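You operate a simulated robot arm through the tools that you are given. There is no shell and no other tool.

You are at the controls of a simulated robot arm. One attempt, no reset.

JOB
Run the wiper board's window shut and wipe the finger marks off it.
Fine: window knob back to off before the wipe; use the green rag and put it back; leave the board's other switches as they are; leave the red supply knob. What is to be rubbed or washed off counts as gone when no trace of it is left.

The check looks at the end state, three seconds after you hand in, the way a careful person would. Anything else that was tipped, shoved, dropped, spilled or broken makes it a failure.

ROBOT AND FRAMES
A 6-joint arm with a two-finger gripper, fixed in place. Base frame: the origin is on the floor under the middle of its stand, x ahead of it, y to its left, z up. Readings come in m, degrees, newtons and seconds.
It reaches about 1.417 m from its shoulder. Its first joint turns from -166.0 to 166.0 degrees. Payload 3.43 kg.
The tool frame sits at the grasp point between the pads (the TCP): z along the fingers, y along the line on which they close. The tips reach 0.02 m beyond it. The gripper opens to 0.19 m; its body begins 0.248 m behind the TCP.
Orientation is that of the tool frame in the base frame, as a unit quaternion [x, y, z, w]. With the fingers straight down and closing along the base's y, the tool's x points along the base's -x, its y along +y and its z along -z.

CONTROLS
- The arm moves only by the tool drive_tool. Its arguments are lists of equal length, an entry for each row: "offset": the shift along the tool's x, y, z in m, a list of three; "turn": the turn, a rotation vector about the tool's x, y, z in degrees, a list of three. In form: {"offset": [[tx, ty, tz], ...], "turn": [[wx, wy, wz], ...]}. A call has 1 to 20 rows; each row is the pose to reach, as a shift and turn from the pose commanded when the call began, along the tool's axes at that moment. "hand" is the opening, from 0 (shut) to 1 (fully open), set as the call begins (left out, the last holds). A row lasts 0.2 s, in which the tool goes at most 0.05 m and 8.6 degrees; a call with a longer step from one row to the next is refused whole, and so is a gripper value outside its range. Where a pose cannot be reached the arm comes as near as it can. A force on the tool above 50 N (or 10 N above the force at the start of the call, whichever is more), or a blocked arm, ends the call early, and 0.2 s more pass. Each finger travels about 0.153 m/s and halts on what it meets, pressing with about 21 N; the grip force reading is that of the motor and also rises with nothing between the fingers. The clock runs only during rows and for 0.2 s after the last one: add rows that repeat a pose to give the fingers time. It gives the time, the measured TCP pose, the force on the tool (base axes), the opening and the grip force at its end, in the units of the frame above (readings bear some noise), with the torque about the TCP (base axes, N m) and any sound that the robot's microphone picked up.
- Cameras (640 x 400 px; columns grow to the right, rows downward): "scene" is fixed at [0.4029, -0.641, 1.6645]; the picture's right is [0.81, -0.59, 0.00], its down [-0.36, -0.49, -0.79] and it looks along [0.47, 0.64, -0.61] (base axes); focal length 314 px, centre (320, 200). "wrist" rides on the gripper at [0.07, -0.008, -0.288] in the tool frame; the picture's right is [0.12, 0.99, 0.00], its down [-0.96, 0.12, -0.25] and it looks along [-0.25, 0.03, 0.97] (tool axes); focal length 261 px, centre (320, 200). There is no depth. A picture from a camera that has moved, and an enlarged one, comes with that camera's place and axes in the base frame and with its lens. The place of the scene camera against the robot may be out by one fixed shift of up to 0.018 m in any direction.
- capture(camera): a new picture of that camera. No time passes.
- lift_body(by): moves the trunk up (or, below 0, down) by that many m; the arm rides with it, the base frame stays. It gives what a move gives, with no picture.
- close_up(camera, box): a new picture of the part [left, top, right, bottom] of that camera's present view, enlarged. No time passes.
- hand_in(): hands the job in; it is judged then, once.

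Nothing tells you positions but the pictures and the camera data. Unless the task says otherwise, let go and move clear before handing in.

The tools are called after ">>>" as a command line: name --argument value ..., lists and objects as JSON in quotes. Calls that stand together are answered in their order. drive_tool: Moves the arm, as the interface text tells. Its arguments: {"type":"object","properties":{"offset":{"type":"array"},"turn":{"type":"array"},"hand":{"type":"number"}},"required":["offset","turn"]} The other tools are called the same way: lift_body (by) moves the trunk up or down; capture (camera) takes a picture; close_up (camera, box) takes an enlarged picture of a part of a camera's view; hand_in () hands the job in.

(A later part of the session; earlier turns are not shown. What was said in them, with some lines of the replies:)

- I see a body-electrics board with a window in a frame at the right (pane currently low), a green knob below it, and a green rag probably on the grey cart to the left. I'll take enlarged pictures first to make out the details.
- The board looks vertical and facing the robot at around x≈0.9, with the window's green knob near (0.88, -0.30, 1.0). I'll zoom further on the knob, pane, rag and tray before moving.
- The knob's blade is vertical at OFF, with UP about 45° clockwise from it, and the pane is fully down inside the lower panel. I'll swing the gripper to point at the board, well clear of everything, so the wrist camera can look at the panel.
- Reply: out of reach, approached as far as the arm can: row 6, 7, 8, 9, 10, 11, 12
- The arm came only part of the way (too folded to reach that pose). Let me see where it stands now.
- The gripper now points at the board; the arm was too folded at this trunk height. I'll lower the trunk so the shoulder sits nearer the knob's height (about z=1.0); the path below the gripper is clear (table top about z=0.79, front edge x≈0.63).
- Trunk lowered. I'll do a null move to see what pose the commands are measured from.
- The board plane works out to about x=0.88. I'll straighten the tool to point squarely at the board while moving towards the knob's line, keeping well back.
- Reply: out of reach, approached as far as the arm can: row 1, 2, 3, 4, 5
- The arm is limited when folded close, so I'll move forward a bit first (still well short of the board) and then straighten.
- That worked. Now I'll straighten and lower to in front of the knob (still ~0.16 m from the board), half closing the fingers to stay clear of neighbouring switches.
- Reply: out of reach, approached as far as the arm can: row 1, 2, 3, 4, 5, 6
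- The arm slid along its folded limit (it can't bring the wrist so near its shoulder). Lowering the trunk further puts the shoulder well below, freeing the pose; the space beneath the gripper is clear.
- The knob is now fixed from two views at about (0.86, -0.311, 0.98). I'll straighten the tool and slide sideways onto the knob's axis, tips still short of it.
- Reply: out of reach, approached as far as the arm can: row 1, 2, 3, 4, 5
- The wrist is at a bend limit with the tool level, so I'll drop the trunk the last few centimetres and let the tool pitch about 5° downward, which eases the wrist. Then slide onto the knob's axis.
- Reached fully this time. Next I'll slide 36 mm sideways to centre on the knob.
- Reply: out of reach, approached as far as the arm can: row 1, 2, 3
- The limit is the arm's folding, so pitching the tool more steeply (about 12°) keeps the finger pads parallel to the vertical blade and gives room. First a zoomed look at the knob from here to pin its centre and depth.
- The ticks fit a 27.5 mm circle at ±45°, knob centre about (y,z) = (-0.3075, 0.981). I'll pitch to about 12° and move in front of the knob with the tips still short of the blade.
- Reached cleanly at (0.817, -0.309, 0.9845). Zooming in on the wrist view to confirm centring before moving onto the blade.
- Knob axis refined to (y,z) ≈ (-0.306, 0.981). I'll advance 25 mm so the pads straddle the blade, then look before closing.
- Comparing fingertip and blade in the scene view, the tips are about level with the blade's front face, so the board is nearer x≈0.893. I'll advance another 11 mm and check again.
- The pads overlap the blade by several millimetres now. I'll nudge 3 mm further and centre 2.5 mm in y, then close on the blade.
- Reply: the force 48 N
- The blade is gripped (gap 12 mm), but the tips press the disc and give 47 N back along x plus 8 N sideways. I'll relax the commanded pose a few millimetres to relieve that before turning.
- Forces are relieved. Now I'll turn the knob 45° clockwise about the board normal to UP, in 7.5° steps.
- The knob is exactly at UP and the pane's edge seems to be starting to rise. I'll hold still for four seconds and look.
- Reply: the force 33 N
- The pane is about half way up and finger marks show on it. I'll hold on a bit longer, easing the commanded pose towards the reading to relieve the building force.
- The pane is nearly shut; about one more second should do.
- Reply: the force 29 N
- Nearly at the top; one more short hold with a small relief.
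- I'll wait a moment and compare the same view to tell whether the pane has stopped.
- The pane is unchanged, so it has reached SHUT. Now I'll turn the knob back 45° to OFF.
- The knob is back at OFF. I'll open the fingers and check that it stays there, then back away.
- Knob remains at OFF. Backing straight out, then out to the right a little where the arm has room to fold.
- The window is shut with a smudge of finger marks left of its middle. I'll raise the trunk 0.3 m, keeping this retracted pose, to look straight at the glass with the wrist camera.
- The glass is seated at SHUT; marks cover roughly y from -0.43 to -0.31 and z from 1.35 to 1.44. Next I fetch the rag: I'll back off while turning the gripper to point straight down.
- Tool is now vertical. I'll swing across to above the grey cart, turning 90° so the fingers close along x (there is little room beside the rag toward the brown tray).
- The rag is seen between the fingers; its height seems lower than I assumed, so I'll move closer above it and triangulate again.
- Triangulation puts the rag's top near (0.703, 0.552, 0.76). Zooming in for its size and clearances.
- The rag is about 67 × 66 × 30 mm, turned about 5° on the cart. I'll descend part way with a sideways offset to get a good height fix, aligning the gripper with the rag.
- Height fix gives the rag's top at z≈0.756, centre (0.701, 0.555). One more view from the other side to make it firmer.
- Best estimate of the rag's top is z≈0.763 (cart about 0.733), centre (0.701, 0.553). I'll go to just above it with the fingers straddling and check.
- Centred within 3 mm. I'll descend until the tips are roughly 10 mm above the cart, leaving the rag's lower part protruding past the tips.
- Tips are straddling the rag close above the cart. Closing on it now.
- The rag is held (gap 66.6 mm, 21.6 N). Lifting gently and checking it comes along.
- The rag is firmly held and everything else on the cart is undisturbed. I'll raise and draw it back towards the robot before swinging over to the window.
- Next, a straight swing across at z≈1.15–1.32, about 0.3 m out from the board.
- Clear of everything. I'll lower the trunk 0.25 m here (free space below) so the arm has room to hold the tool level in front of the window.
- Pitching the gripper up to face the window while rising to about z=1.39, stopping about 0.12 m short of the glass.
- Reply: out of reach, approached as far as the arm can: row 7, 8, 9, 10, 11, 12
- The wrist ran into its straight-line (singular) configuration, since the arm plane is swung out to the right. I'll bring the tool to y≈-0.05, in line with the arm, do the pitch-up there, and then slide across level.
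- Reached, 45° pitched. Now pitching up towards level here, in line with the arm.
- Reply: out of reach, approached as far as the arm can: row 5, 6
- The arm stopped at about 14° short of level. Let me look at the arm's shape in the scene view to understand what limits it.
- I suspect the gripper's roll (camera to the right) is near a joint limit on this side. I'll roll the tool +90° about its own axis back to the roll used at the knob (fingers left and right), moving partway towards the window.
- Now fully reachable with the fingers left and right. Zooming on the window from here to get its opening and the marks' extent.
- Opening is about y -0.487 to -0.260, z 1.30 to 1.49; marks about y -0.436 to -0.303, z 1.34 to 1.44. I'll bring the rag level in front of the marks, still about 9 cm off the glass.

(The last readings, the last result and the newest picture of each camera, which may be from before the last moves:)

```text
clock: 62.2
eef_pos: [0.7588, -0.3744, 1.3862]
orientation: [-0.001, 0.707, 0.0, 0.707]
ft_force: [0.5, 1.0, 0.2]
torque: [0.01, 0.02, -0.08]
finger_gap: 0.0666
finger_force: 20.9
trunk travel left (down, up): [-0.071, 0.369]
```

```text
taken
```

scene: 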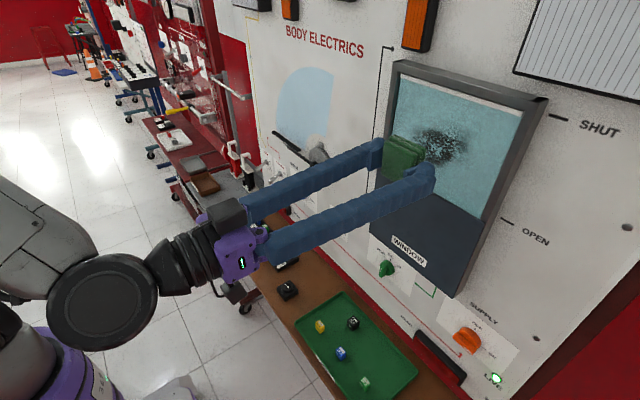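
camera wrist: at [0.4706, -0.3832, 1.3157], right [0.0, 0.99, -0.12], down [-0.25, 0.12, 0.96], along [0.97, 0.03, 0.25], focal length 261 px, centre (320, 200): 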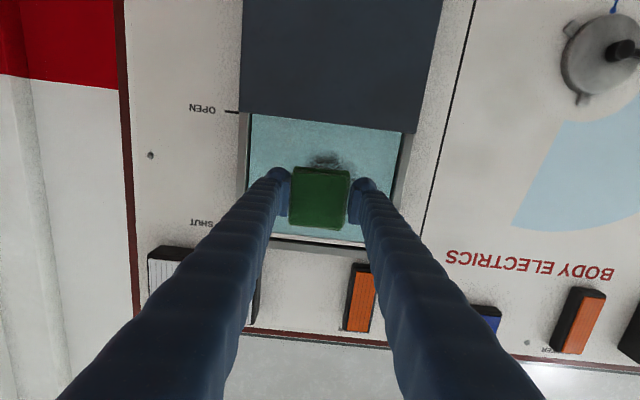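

Level and centred on the marks. I'll advance to a couple of centimetres from the glass.

>>> drive_tool --offset '[[0, 0, 0.025], [0, 0, 0.05], [0, 0, 0.072]]' --turn '[[0, 0, 0], [0, 0, 0], [0, 0, 0]]'

>>> close_up --camera "wrist" --box '[220, 80, 420, 280]'

>>> close_up --camera "scene" --box '[370, 55, 562, 215]'

```text
clock: 63.0
eef_pos: [0.8308, -0.375, 1.3847]
orientation: [0.0, 0.708, -0.001, 0.707]
ft_force: [-1.3, -0.4, -1.1]
torque: [0.02, 0.01, 0.06]
finger_gap: 0.0667
finger_force: 21.3
trunk travel left (down, up): [-0.071, 0.369]
```

```text
2.00 times, centred on (320, 180) of wrist
camera zoom: at [0.5423, -0.3846, 1.3148], right [0.0, 0.99, -0.12], down [-0.25, 0.12, 0.96], along [0.97, 0.03, 0.24], focal length 521 px, centre (320, 240)
```

zoom: 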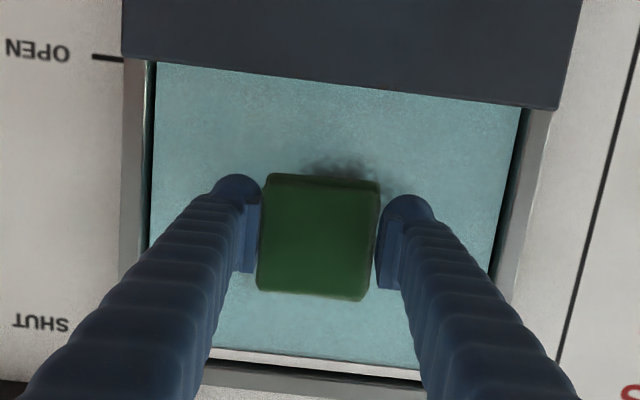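

```text
2.50 times, centred on (466, 135) of scene
camera zoom: at [0.4029, -0.641, 1.6645], right [0.81, -0.59, 0.0], down [-0.36, -0.49, -0.79], along [0.47, 0.64, -0.61], focal length 785 px, centre (-45, 362)
```

zoom: 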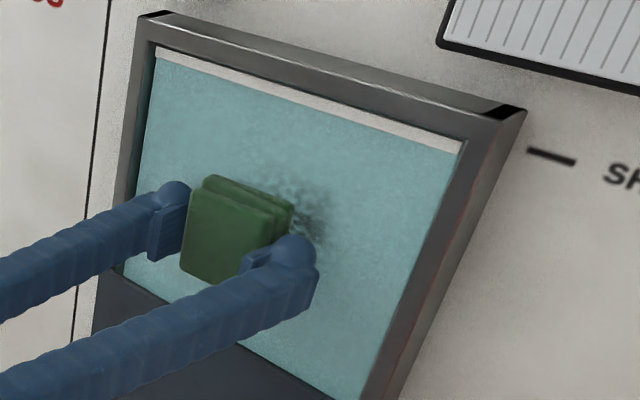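

Closing in slowly, watching for contact.

>>> drive_tool --offset '[[0, 0, 0.004], [0, 0, 0.008]]' --turn '[[0, 0, 0], [0, 0, 0]]'

>>> close_up --camera "scene" --box '[370, 55, 562, 215]'

```text
clock: 63.6
eef_pos: [0.8397, -0.3737, 1.3841]
orientation: [0.0, 0.707, 0.0, 0.707]
ft_force: [0.3, 0.5, -0.3]
torque: [0.01, 0.0, 0.01]
finger_gap: 0.0666
finger_force: 21.0
trunk travel left (down, up): [-0.071, 0.369]
```

```text
2.50 times, centred on (466, 135) of scene
camera zoom: at [0.4029, -0.641, 1.6645], right [0.81, -0.59, 0.0], down [-0.36, -0.49, -0.79], along [0.47, 0.64, -0.61], focal length 785 px, centre (-45, 362)
```

zoom: 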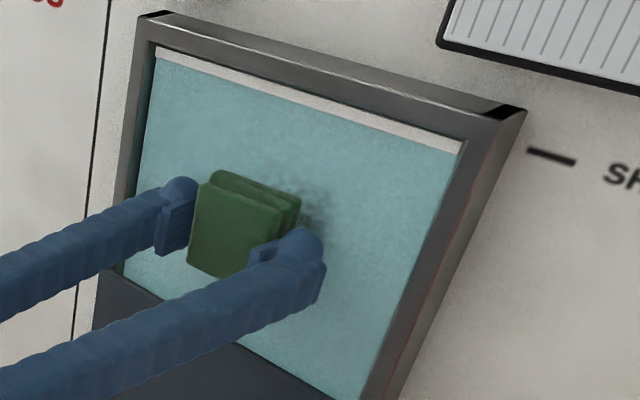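

No contact yet; continuing in small steps.

>>> drive_tool --offset '[[0, 0, 0.003], [0, 0, 0.006]]' --turn '[[0, 0, 0], [0, 0, 0]]'

```text
clock: 64.2
eef_pos: [0.8437, -0.3744, 1.386]
orientation: [0.0, 0.707, 0.0, 0.707]
ft_force: [-8.5, 1.7, -2.0]
torque: [0.05, 0.22, -0.1]
finger_gap: 0.0669
finger_force: 20.6
trunk travel left (down, up): [-0.071, 0.369]
```

Light contact with the glass (8.5 N). I'll now wipe in a slow raster over the marks, keeping the fingers inside the frame.

>>> drive_tool --offset '[[0, 0.02, 0.0005], [0, 0.04, 0.0005], [0.012, 0.04, 0.0005], [0.024, 0.04, 0.0005], [0.024, 0.02, 0.0005], [0.024, 0, 0.0005], [0.024, -0.02, 0.0005], [0.024, -0.036, 0.0005], [0.008, -0.036, 0.0005], [-0.01, -0.036, 0.0005], [-0.03, -0.036, 0.0005], [-0.03, -0.016, 0.0005], [-0.03, 0.004, 0.0005], [-0.03, 0.024, 0.0005], [-0.03, 0.04, 0.0005], [-0.012, 0.04, 0.0005], [0, 0.02, 0.0005], [0, 0, 0.0005]]' --turn '[[0, 0, 0], [0, 0, 0], [0, 0, 0], [0, 0, 0], [0, 0, 0], [0, 0, 0], [0, 0, 0], [0, 0, 0], [0, 0, 0], [0, 0, 0], [0, 0, 0], [0, 0, 0], [0, 0, 0], [0, 0, 0], [0, 0, 0], [0, 0, 0], [0, 0, 0], [0, 0, 0]]'

>>> close_up --camera "scene" --box '[370, 55, 562, 215]'

>>> close_up --camera "wrist" --box '[220, 80, 420, 280]'

```text
clock: 68.0
eef_pos: [0.8451, -0.373, 1.3883]
orientation: [-0.001, 0.707, -0.001, 0.707]
ft_force: [-23.9, 6.0, -1.8]
torque: [0.04, 0.01, 0.29]
finger_gap: 0.0665
finger_force: 21.0
trunk travel left (down, up): [-0.071, 0.369]
```

```text
2.50 times, centred on (466, 135) of scene
camera zoom: at [0.4029, -0.641, 1.6645], right [0.81, -0.59, 0.0], down [-0.36, -0.49, -0.79], along [0.47, 0.64, -0.61], focal length 785 px, centre (-45, 362)
```

zoom: 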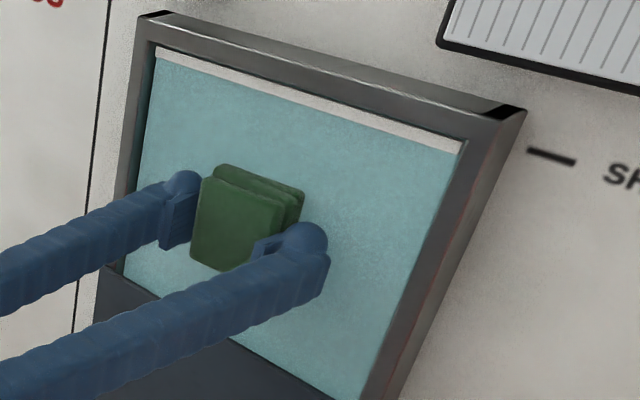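

```text
2.00 times, centred on (320, 180) of wrist
camera zoom: at [0.5564, -0.3823, 1.3177], right [0.0, 0.99, -0.12], down [-0.25, 0.12, 0.96], along [0.97, 0.03, 0.25], focal length 521 px, centre (320, 240)
```

zoom: 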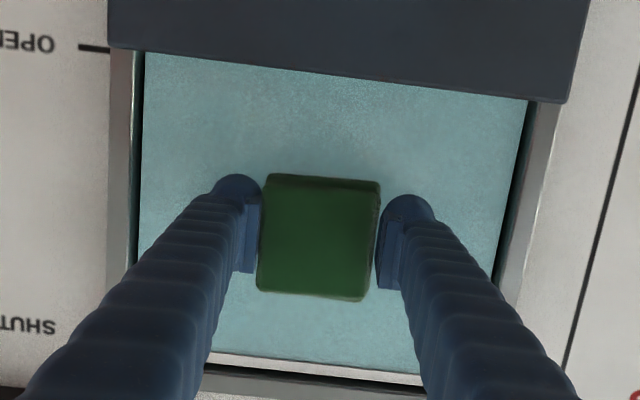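

The marks look gone already. I'll do a second, overlapping pass with up-and-down strokes over a slightly wider area to leave no faint trace.

>>> drive_tool --offset '[[0.018, -0.02, -0.001], [0.034, -0.04, -0.001], [0.01, -0.04, -0.001], [-0.016, -0.04, -0.001], [-0.04, -0.038, -0.001], [-0.04, -0.018, -0.001], [-0.015, -0.018, -0.001], [0.01, -0.018, -0.001], [0.034, -0.016, -0.001], [0.034, 0.008, -0.001], [0.01, 0.01, -0.001], [-0.015, 0.01, -0.001], [-0.04, 0.012, -0.001], [-0.04, 0.04, -0.001], [-0.015, 0.042, -0.001], [0.01, 0.042, -0.001], [0.034, 0.04, -0.001], [0.017, 0.02, -0.001], [0, 0, -0.001]]' --turn '[[0, 0, 0], [0, 0, 0], [0, 0, 0], [0, 0, 0], [0, 0, 0], [0, 0, 0], [0, 0, 0], [0, 0, 0], [0, 0, 0], [0, 0, 0], [0, 0, 0], [0, 0, 0], [0, 0, 0], [0, 0, 0], [0, 0, 0], [0, 0, 0], [0, 0, 0], [0, 0, 0], [0, 0, 0]]'

```text
clock: 72.0
eef_pos: [0.8434, -0.3745, 1.3854]
orientation: [-0.001, 0.708, 0.0, 0.707]
ft_force: [-3.0, -0.9, -1.1]
torque: [-0.05, 0.05, 0.07]
finger_gap: 0.0668
finger_force: 20.8
trunk travel left (down, up): [-0.071, 0.369]
```

Backing off to inspect the glass.

>>> drive_tool --offset '[[0, 0, -0.03], [0, 0, -0.06], [0, 0, -0.085], [0, 0.04, -0.09], [0, 0.08, -0.09], [0, 0.12, -0.09]]' --turn '[[0, 0, 0], [0, 0, 0], [0, 0, 0], [0, 0, 0], [0, 0, 0], [0, 0, 0]]'

>>> close_up --camera "scene" --box '[370, 55, 562, 215]'

>>> close_up --camera "wrist" --box '[150, 80, 350, 280]'

>>> close_up --camera "scene" --box '[390, 90, 486, 150]'

>>> close_up --camera "scene" --box '[390, 140, 518, 220]'

```text
clock: 73.4
eef_pos: [0.7547, -0.2512, 1.3832]
orientation: [-0.001, 0.708, -0.001, 0.707]
ft_force: [0.1, 0.9, -0.6]
torque: [0.0, 0.01, 0.05]
finger_gap: 0.0666
finger_force: 21.1
trunk travel left (down, up): [-0.071, 0.369]
```

```text
2.50 times, centred on (466, 135) of scene
camera zoom: at [0.4029, -0.641, 1.6645], right [0.81, -0.59, 0.0], down [-0.36, -0.49, -0.79], along [0.47, 0.64, -0.61], focal length 785 px, centre (-45, 362)
```

zoom: 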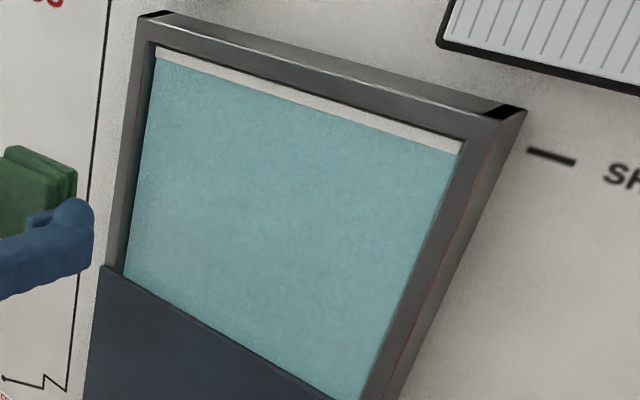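

```text
2.00 times, centred on (250, 180) of wrist
camera zoom: at [0.4668, -0.2622, 1.3135], right [0.0, 0.99, -0.12], down [-0.25, 0.12, 0.96], along [0.97, 0.03, 0.24], focal length 521 px, centre (460, 240)
```

zoom: 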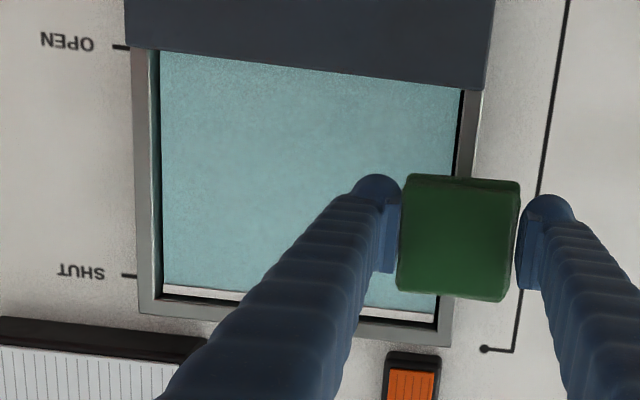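

```text
6.67 times, centred on (438, 120) of scene
camera zoom: at [0.4029, -0.641, 1.6645], right [0.81, -0.59, 0.0], down [-0.36, -0.49, -0.79], along [0.47, 0.64, -0.61], focal length 2094 px, centre (-467, 733)
```

zoom: 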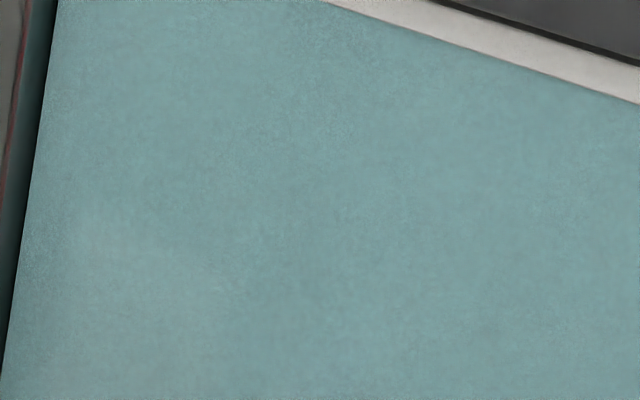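

```text
5.00 times, centred on (454, 180) of scene
camera zoom: at [0.4029, -0.641, 1.6645], right [0.81, -0.59, 0.0], down [-0.36, -0.49, -0.79], along [0.47, 0.64, -0.61], focal length 1570 px, centre (-350, 300)
```

zoom: 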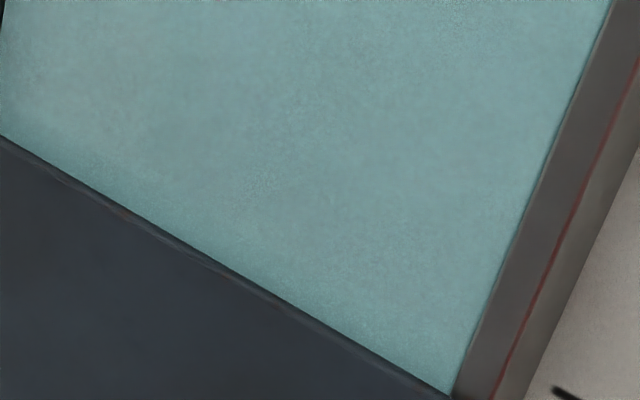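

The glass looks clean. A tighter look at where the smudge was, in both cameras, for any faint remnant.

>>> close_up --camera "wrist" --box '[175, 105, 303, 185]'

>>> close_up --camera "wrist" --box '[170, 150, 266, 230]'

>>> close_up --camera "scene" --box '[400, 110, 480, 160]'

```text
5.00 times, centred on (239, 145) of wrist
camera zoom: at [0.4668, -0.2622, 1.3135], right [0.0, 0.99, -0.12], down [-0.25, 0.12, 0.96], along [0.97, 0.03, 0.24], focal length 1303 px, centre (725, 475)
```

zoom: 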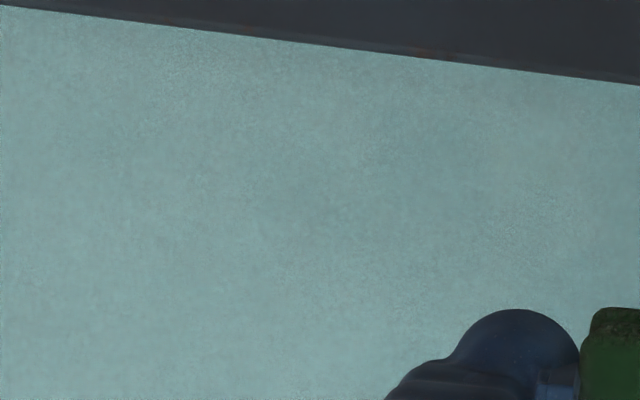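

```text
5.00 times, centred on (218, 190) of wrist
camera zoom: at [0.4668, -0.2622, 1.3135], right [0.0, 0.99, -0.12], down [-0.25, 0.12, 0.96], along [0.97, 0.03, 0.24], focal length 1303 px, centre (830, 250)
```

zoom: 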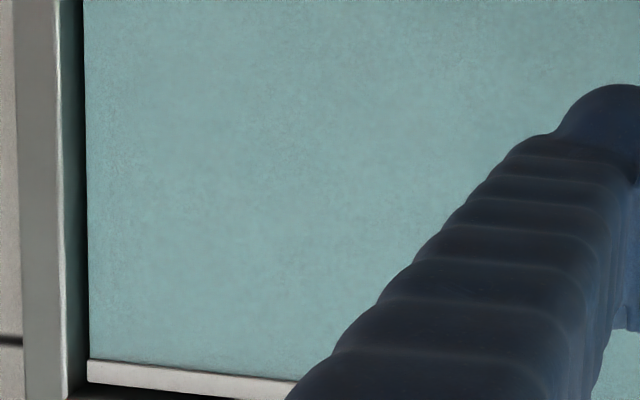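

```text
8.00 times, centred on (440, 135) of scene
camera zoom: at [0.4029, -0.641, 1.6645], right [0.81, -0.59, 0.0], down [-0.36, -0.49, -0.79], along [0.47, 0.64, -0.61], focal length 2513 px, centre (-640, 720)
```

zoom: 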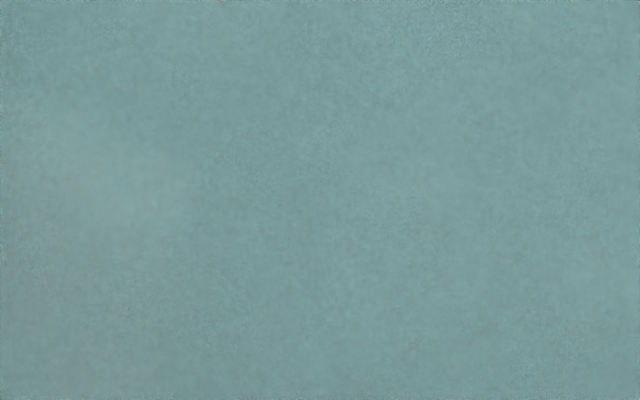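

No trace visible. For good measure I'll do one more firm pass over the middle of the area, then back off again.

>>> drive_tool --offset '[[0, -0.04, 0], [0, -0.08, 0], [0, -0.12, 0], [0, -0.12, 0.04], [0, -0.12, 0.075], [0, -0.12, 0.089]]' --turn '[[0, 0, 0], [0, 0, 0], [0, 0, 0], [0, 0, 0], [0, 0, 0], [0, 0, 0]]'

>>> drive_tool --offset '[[0, 0, 0.0015], [0, 0.02, 0.002], [0, 0.038, 0.002], [0.02, 0.038, 0.002], [0.02, 0.018, 0.002], [0.02, -0.002, 0.002], [0.02, -0.022, 0.002], [0.02, -0.038, 0.002], [0, -0.038, 0.002], [0, -0.018, 0.002], [0, 0.002, 0.002], [0, 0.02, 0.002], [-0.016, 0.036, 0.002], [-0.03, 0.02, 0.002], [-0.03, 0, 0.002], [-0.03, -0.02, 0.002], [-0.03, -0.038, 0.002], [-0.014, -0.03, 0.002], [0, -0.01, 0.002], [0, 0, 0.001]]' --turn '[[0, 0, 0], [0, 0, 0], [0, 0, 0], [0, 0, 0], [0, 0, 0], [0, 0, 0], [0, 0, 0], [0, 0, 0], [0, 0, 0], [0, 0, 0], [0, 0, 0], [0, 0, 0], [0, 0, 0], [0, 0, 0], [0, 0, 0], [0, 0, 0], [0, 0, 0], [0, 0, 0], [0, 0, 0], [0, 0, 0]]'

```text
clock: 74.8
eef_pos: [0.8418, -0.3739, 1.3846]
orientation: [0.0, 0.708, -0.001, 0.707]
ft_force: [0.0, 0.6, -0.4]
torque: [0.02, 0.03, -0.04]
finger_gap: 0.0669
finger_force: 21.2
trunk travel left (down, up): [-0.071, 0.369]
```

```text
clock: 79.0
eef_pos: [0.8441, -0.3737, 1.3858]
orientation: [-0.001, 0.707, 0.0, 0.707]
ft_force: [-0.8, 0.5, -0.6]
torque: [0.04, 0.03, -0.02]
finger_gap: 0.0668
finger_force: 21.5
trunk travel left (down, up): [-0.071, 0.369]
```

Backing off again and taking a last look at the glass before returning the rag.

>>> drive_tool --offset '[[0, 0, -0.03], [0, 0, -0.06], [0, 0, -0.09], [0.005, 0.04, -0.1], [0.01, 0.08, -0.11], [0.02, 0.11, -0.115], [0.03, 0.13, -0.12]]' --turn '[[0, 0, 0], [0, 0, 0], [0, 0, 0], [0, 3.5, 0], [0, 7, 0], [0, 10.5, 0], [0, 14, 0]]'

>>> close_up --camera "scene" --box '[370, 55, 562, 215]'

>>> close_up --camera "wrist" --box '[150, 135, 350, 295]'

```text
clock: 80.6
eef_pos: [0.7237, -0.2413, 1.3571]
orientation: [-0.001, 0.788, 0.0, 0.616]
ft_force: [-0.2, 1.0, -0.2]
torque: [0.05, 0.01, 0.04]
finger_gap: 0.0668
finger_force: 21.1
trunk travel left (down, up): [-0.071, 0.369]
```

```text
2.50 times, centred on (466, 135) of scene
camera zoom: at [0.4029, -0.641, 1.6645], right [0.81, -0.59, 0.0], down [-0.36, -0.49, -0.79], along [0.47, 0.64, -0.61], focal length 785 px, centre (-45, 362)
```

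zoom: 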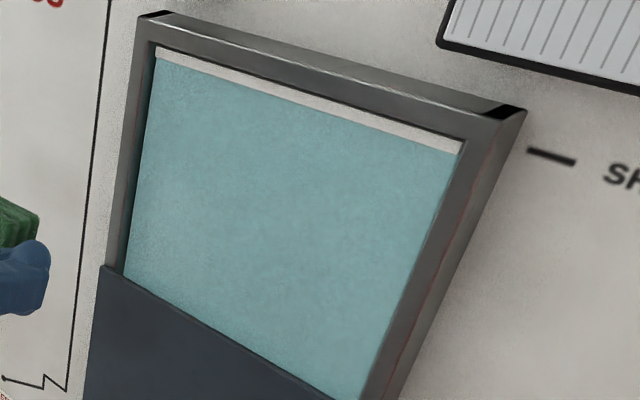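

```text
2.50 times, centred on (250, 215) of wrist
camera zoom: at [0.4273, -0.251, 1.3583], right [-0.03, 0.99, -0.12], down [-0.01, 0.12, 0.99], along [1.0, 0.03, 0.0], focal length 652 px, centre (495, 162)
```

zoom: 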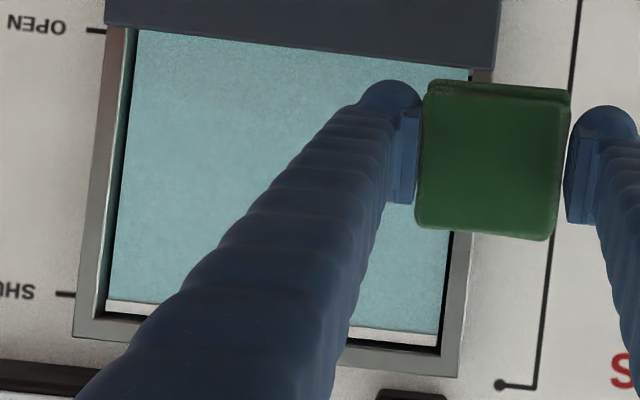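

Glass is clean. Now back to the cart: I'll turn the gripper to point down again while pulling away from the board.

>>> drive_tool --offset '[[0.02, 0.004, -0.012], [0.045, 0.008, -0.022], [0.073, 0.0125, -0.03], [0.102, 0.0166, -0.037], [0.132, 0.0208, -0.043], [0.162, 0.0249, -0.047], [0.192, 0.029, -0.05], [0.222, 0.033, -0.053], [0.251, 0.037, -0.056], [0.2793, 0.0415, -0.0579]]' --turn '[[0, 7.6, 0], [0, 15.2, 0], [0, 22.8, 0], [0, 30.4, 0], [0, 38, 0], [0, 45.6, 0], [0, 53.2, 0], [0, 60.8, 0], [0, 68.4, 0], [0, 76, 0]]'

```text
clock: 82.8
eef_pos: [0.6001, -0.2016, 1.0958]
orientation: [0.001, 1.0, -0.001, -0.002]
ft_force: [0.7, 0.3, -0.5]
torque: [-0.01, 0.02, 0.03]
finger_gap: 0.0668
finger_force: 21.0
trunk travel left (down, up): [-0.071, 0.369]
```

Tool is vertical again with the rag held. Raising the trunk back to the height used for the pick-up.

>>> lift_body --by 0.25

```text
clock: 85.3
eef_pos: [0.6004, -0.2009, 1.3469]
orientation: [0.0, 1.0, 0.0, -0.001]
ft_force: [-0.4, -0.3, -0.6]
torque: [-0.01, 0.02, -0.02]
finger_gap: 0.0666
finger_force: 21.3
trunk travel left (down, up): [-0.321, 0.119]
```

Swinging back over towards the cart with the 95° yaw to match the pick-up alignment.

>>> drive_tool --offset '[[0.0013, 0.0406, 0.0123], [0.0025, 0.0813, 0.0246], [0.0038, 0.1219, 0.0369], [0.005, 0.1625, 0.0493], [0.0063, 0.2031, 0.0616], [0.0075, 0.2438, 0.0739], [0.0088, 0.2844, 0.0862], [0.01, 0.325, 0.0985], [0.0113, 0.3656, 0.1108], [0.0125, 0.4063, 0.1231], [0.0138, 0.4469, 0.1354], [0.015, 0.4875, 0.1478], [0.0163, 0.5281, 0.1601], [0.0175, 0.5688, 0.1724], [0.0188, 0.6094, 0.1847], [0.02, 0.65, 0.197]]' --turn '[[0, 0, -5.92], [0, 0, -11.84], [0, 0, -17.76], [0, 0, -23.68], [0, 0, -29.59], [0, 0, -35.51], [0, 0, -41.43], [0, 0, -47.35], [0, 0, -53.27], [0, 0, -59.19], [0, 0, -65.11], [0, 0, -71.03], [0, 0, -76.94], [0, 0, -82.86], [0, 0, -88.78], [0, 0, -94.7]]'

>>> capture --camera "wrist"

```text
clock: 88.8
eef_pos: [0.5821, 0.4506, 1.1494]
orientation: [0.737, -0.676, 0.0, 0.001]
ft_force: [-0.2, 0.2, -1.7]
torque: [-0.05, 0.0, -0.05]
finger_gap: 0.0663
finger_force: 21.0
trunk travel left (down, up): [-0.321, 0.119]
```

```text
taken
camera wrist: at [0.5973, 0.3814, 1.4374], right [-0.98, -0.2, 0.0], down [-0.19, 0.95, 0.25], along [-0.05, 0.24, -0.97], focal length 261 px, centre (320, 200)
```

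wrist: 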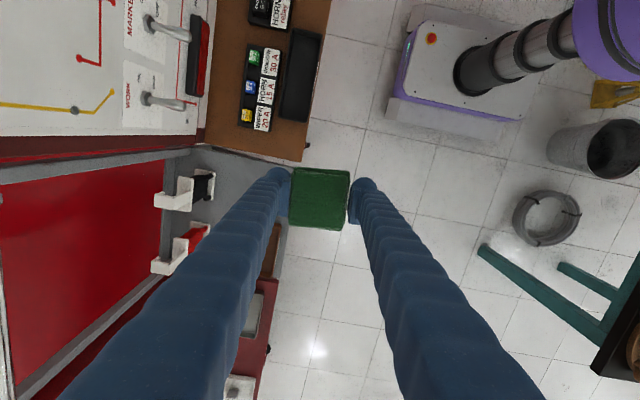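

Moving above the rag's original spot.

>>> drive_tool --offset '[[-0.0185, -0.0253, 0.02], [-0.037, -0.0506, 0.04], [-0.0555, -0.0759, 0.06], [-0.074, -0.1012, 0.08], [-0.0925, -0.1245, 0.1], [-0.0925, -0.1245, 0.145], [-0.0925, -0.1245, 0.19], [-0.0925, -0.1245, 0.229]]' --turn '[[0, 0, 0], [0, 0, 0], [0, 0, 0], [0, 0, 0], [0, 0, 0], [0, 0, 0], [0, 0, 0], [0, 0, 0]]'

>>> capture --camera "wrist"

>>> close_up --camera "scene" --box '[160, 100, 288, 220]'

```text
clock: 90.5
eef_pos: [0.6938, 0.5498, 0.9204]
orientation: [0.736, -0.677, 0.001, 0.001]
ft_force: [-0.8, 0.5, -0.2]
torque: [-0.08, 0.03, 0.04]
finger_gap: 0.0666
finger_force: 20.6
trunk travel left (down, up): [-0.321, 0.119]
```

```text
taken
camera wrist: at [0.7085, 0.4807, 1.2076], right [-0.98, -0.2, 0.0], down [-0.19, 0.95, 0.25], along [-0.05, 0.24, -0.97], focal length 261 px, centre (320, 200)
```

wrist: 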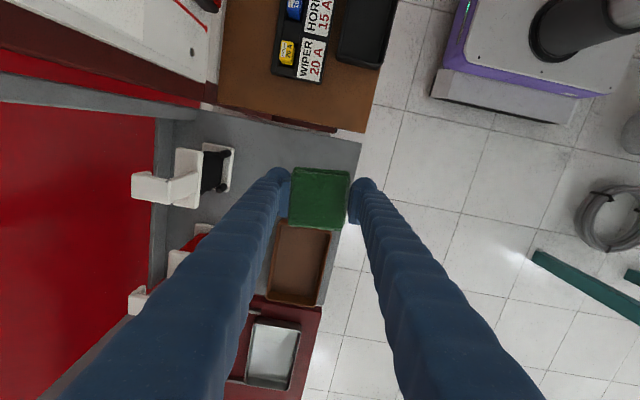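

```text
3.33 times, centred on (224, 160) of scene
camera zoom: at [0.4029, -0.641, 1.6645], right [0.81, -0.59, 0.0], down [-0.36, -0.49, -0.79], along [0.47, 0.64, -0.61], focal length 1047 px, centre (640, 333)
```

zoom: 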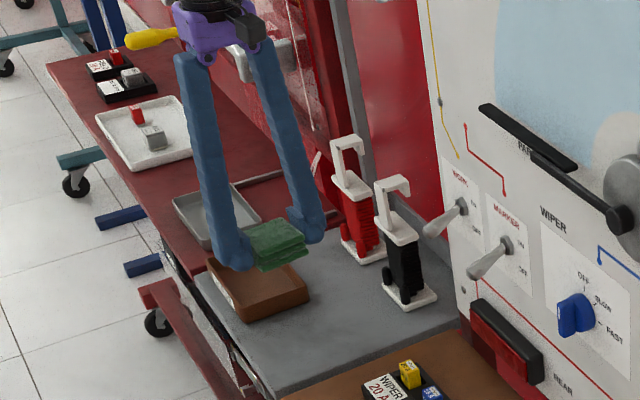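

Lowering straight down to just above the cart with a 4 mm correction in x.

>>> drive_tool --offset '[[-0.0008, -0.002, 0.04], [-0.0017, -0.0042, 0.08], [-0.0017, -0.0042, 0.115], [-0.0017, -0.0042, 0.135], [-0.0017, -0.0042, 0.146]]' --turn '[[0, 0, 0], [0, 0, 0], [0, 0, 0], [0, 0, 0], [0, 0, 0]]'

>>> close_up --camera "scene" --box '[176, 160, 272, 220]'

>>> close_up --camera "wrist" --box '[220, 130, 420, 255]'

```text
clock: 91.8
eef_pos: [0.6984, 0.5527, 0.7736]
orientation: [0.736, -0.677, -0.001, 0.0]
ft_force: [-0.3, 0.2, -1.0]
torque: [0.0, -0.01, 0.03]
finger_gap: 0.0667
finger_force: 21.3
trunk travel left (down, up): [-0.321, 0.119]
```

```text
6.67 times, centred on (224, 190) of scene
camera zoom: at [0.4029, -0.641, 1.6645], right [0.81, -0.59, 0.0], down [-0.36, -0.49, -0.79], along [0.47, 0.64, -0.61], focal length 2094 px, centre (960, 267)
```

zoom: 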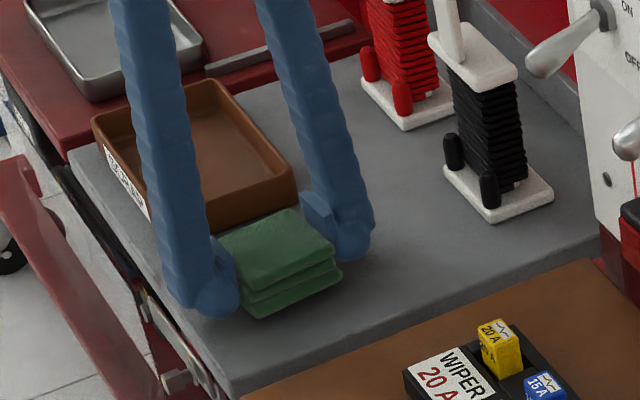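

```text
3.20 times, centred on (320, 192) of wrist
camera zoom: at [0.7117, 0.4828, 1.0618], right [-0.98, -0.2, 0.0], down [-0.19, 0.95, 0.25], along [-0.05, 0.24, -0.97], focal length 834 px, centre (320, 224)
```

zoom: 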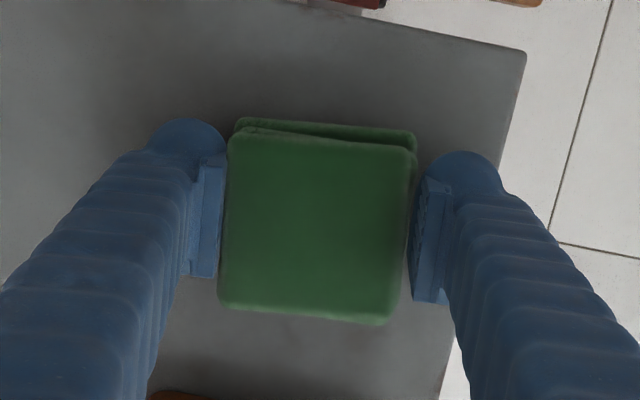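

About 10 mm to go. Lowering in small steps and watching for touch.

>>> drive_tool --offset '[[0, 0, 0.004], [0, 0, 0.008]]' --turn '[[0, 0, 0], [0, 0, 0]]'

```text
clock: 92.3
eef_pos: [0.697, 0.552, 0.7646]
orientation: [0.735, -0.678, 0.0, 0.001]
ft_force: [0.1, -0.2, 0.2]
torque: [0.0, 0.0, -0.01]
finger_gap: 0.0668
finger_force: 20.7
trunk travel left (down, up): [-0.321, 0.119]
```

>>> drive_tool --offset '[[0, 0, 0.0012], [0, 0, 0.0025]]' --turn '[[0, 0, 0], [0, 0, 0]]'

>>> close_up --camera "scene" --box '[192, 170, 256, 210]'

```text
clock: 93.0
eef_pos: [0.6983, 0.5529, 0.7639]
orientation: [0.736, -0.677, 0.0, 0.0]
ft_force: [-4.6, 0.0, 14.7]
torque: [0.03, -0.22, 0.02]
finger_gap: 0.0668
finger_force: 20.8
trunk travel left (down, up): [-0.321, 0.119]
```

```text
10.00 times, centred on (224, 190) of scene
camera zoom: at [0.4029, -0.641, 1.6645], right [0.81, -0.59, 0.0], down [-0.36, -0.49, -0.79], along [0.47, 0.64, -0.61], focal length 3141 px, centre (1280, 300)
```

zoom: 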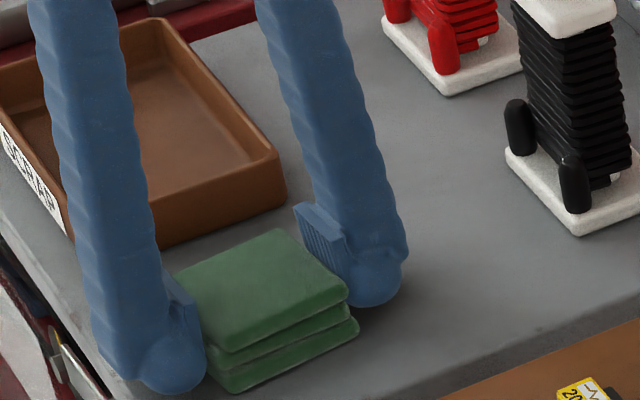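

The rag is on the cart (about 15 N of touch). Opening the fingers to release it.

>>> drive_tool --offset '[[0, 0, -0.0012], [0, 0, -0.0012], [0, 0, -0.0012]]' --turn '[[0, 0, 0], [0, 0, 0], [0, 0, 0]]' --hand 0.62

>>> close_up --camera "scene" --box '[176, 160, 272, 220]'

>>> close_up --camera "wrist" --box '[220, 130, 420, 255]'

```text
clock: 93.8
eef_pos: [0.6988, 0.5528, 0.7634]
orientation: [0.736, -0.677, 0.0, 0.001]
ft_force: [0.3, 0.1, -0.8]
torque: [-0.01, 0.0, -0.03]
finger_gap: 0.1179
finger_force: 0.0
trunk travel left (down, up): [-0.321, 0.119]
```

```text
6.67 times, centred on (224, 190) of scene
camera zoom: at [0.4029, -0.641, 1.6645], right [0.81, -0.59, 0.0], down [-0.36, -0.49, -0.79], along [0.47, 0.64, -0.61], focal length 2094 px, centre (960, 267)
```

zoom: 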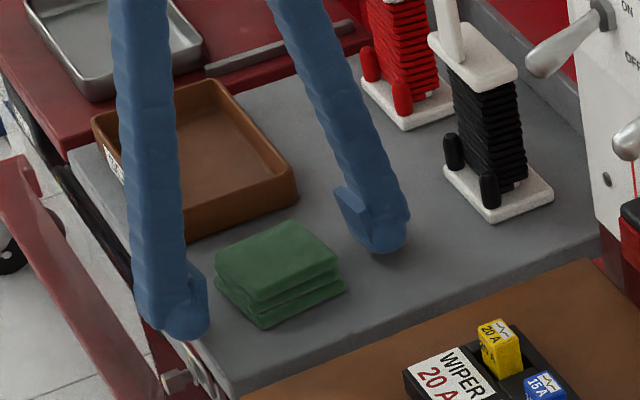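

```text
3.20 times, centred on (320, 192) of wrist
camera zoom: at [0.7136, 0.4823, 1.0519], right [-0.98, -0.2, 0.0], down [-0.19, 0.95, 0.25], along [-0.05, 0.24, -0.97], focal length 834 px, centre (320, 224)
```

zoom: 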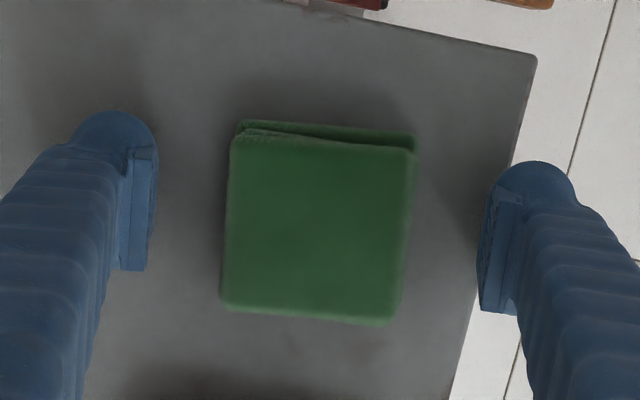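

The rag is back in its place within a few millimetres. Lifting clear and drawing the arm back.

>>> drive_tool --offset '[[0, 0, -0.03], [0, 0, -0.07], [0, 0, -0.11], [0, 0, -0.15], [0, 0, -0.19], [0, 0, -0.23], [0.02, 0.03, -0.26], [0.05, 0.06, -0.28], [0.08, 0.09, -0.3], [0.11, 0.12, -0.32], [0.15, 0.125, -0.34]]' --turn '[[0, 0, 0], [0, 0, 0], [0, 0, 0], [0, 0, 0], [0, 0, 0], [0, 0, 0], [0, 0, 0], [0, 0, 0], [0, 0, 0], [0, 0, 0], [0, 0, 0]]'

>>> capture --camera "scene"

>>> close_up --camera "scene" --box '[365, 235, 445, 285]'

>>> close_up --camera "scene" --box '[370, 55, 562, 215]'

>>> close_up --camera "scene" --box '[140, 100, 380, 260]'

>>> close_up --camera "scene" --box '[340, 200, 580, 400]'

```text
clock: 96.2
eef_pos: [0.5871, 0.3911, 1.1055]
orientation: [0.736, -0.677, 0.0, 0.001]
ft_force: [0.0, 0.5, 1.2]
torque: [0.05, -0.02, -0.01]
finger_gap: 0.1179
finger_force: 0.0
trunk travel left (down, up): [-0.321, 0.119]
```

```text
taken
```

scene: 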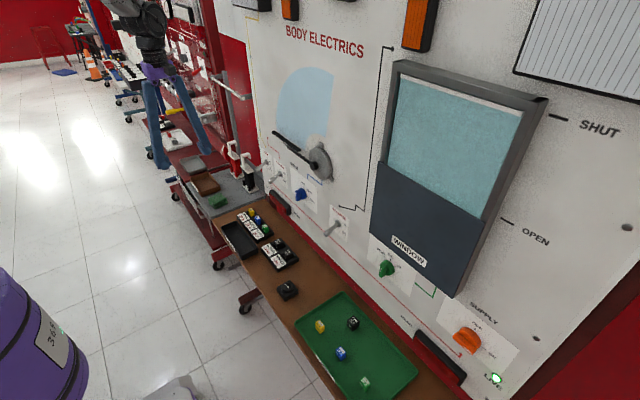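

```text
8.00 times, centred on (405, 260) of scene
camera zoom: at [0.4029, -0.641, 1.6645], right [0.81, -0.59, 0.0], down [-0.36, -0.49, -0.79], along [0.47, 0.64, -0.61], focal length 2513 px, centre (-360, -280)
```

zoom: 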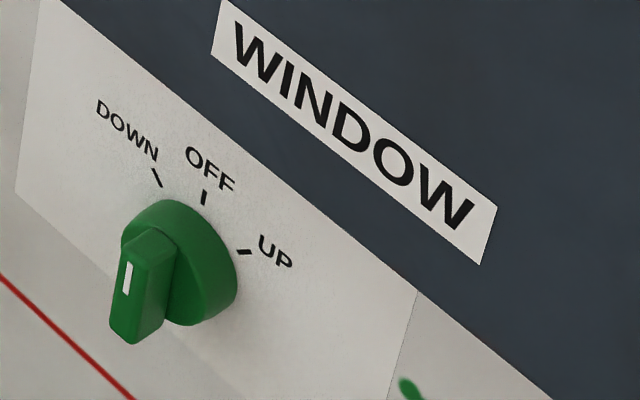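

```text
2.50 times, centred on (466, 135) of scene
camera zoom: at [0.4029, -0.641, 1.6645], right [0.81, -0.59, 0.0], down [-0.36, -0.49, -0.79], along [0.47, 0.64, -0.61], focal length 785 px, centre (-45, 362)
```

zoom: 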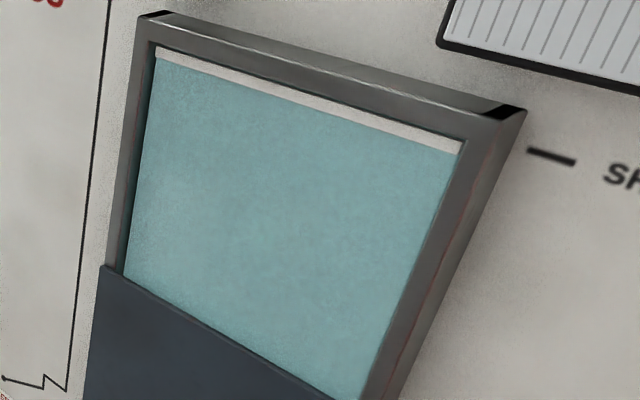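

```text
2.50 times, centred on (260, 180) of scene
camera zoom: at [0.4029, -0.641, 1.6645], right [0.81, -0.59, 0.0], down [-0.36, -0.49, -0.79], along [0.47, 0.64, -0.61], focal length 785 px, centre (470, 250)
```

zoom: 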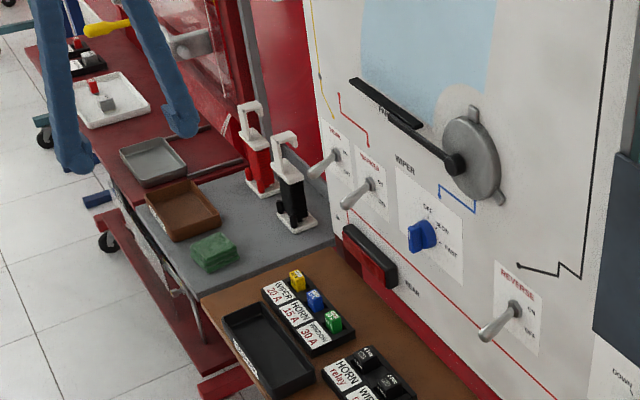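

```text
2.00 times, centred on (460, 300) of scene
camera zoom: at [0.4029, -0.641, 1.6645], right [0.81, -0.59, 0.0], down [-0.36, -0.49, -0.79], along [0.47, 0.64, -0.61], focal length 628 px, centre (40, 0)
```

zoom: 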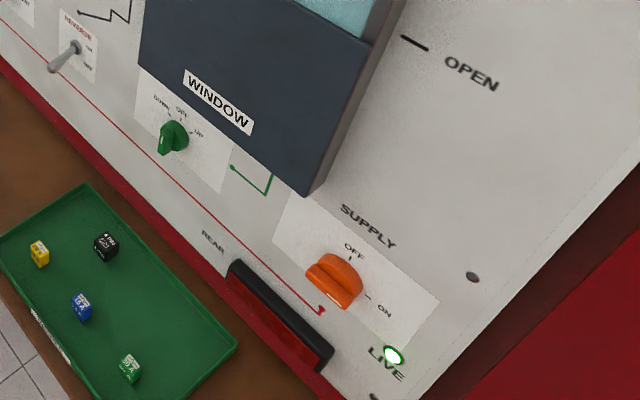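

I turned the window knob to UP until the pane reached SHUT and stopped, then turned it back to OFF. After that I wiped the glass with the green rag until no trace showed in close-ups from both cameras.

The rag is back on the cart within a few millimetres of where it was. The supply knob and the board's other switches are where they were. The gripper is open and clear of everything, so I'm handing in.

>>> hand_in

```text
The job is handed in.
```

I ran the window fully shut, and no finger marks show on the glass in close-ups from both cameras. I've handed the job in, but no result has come back yet.

- **Window knob:** it went back to OFF before the wipe and is still there.
- **Wiping:** I made three passes with the green rag, the first at up to about 24 N. The later passes were lighter and overlapped it.
- **Rag:** it is back on the grey cart, within a few millimetres of where it started.
- **Everything else:** the red supply knob, the board's other switches and the items on the tables look unchanged in the final pictures. The gripper is open and clear.
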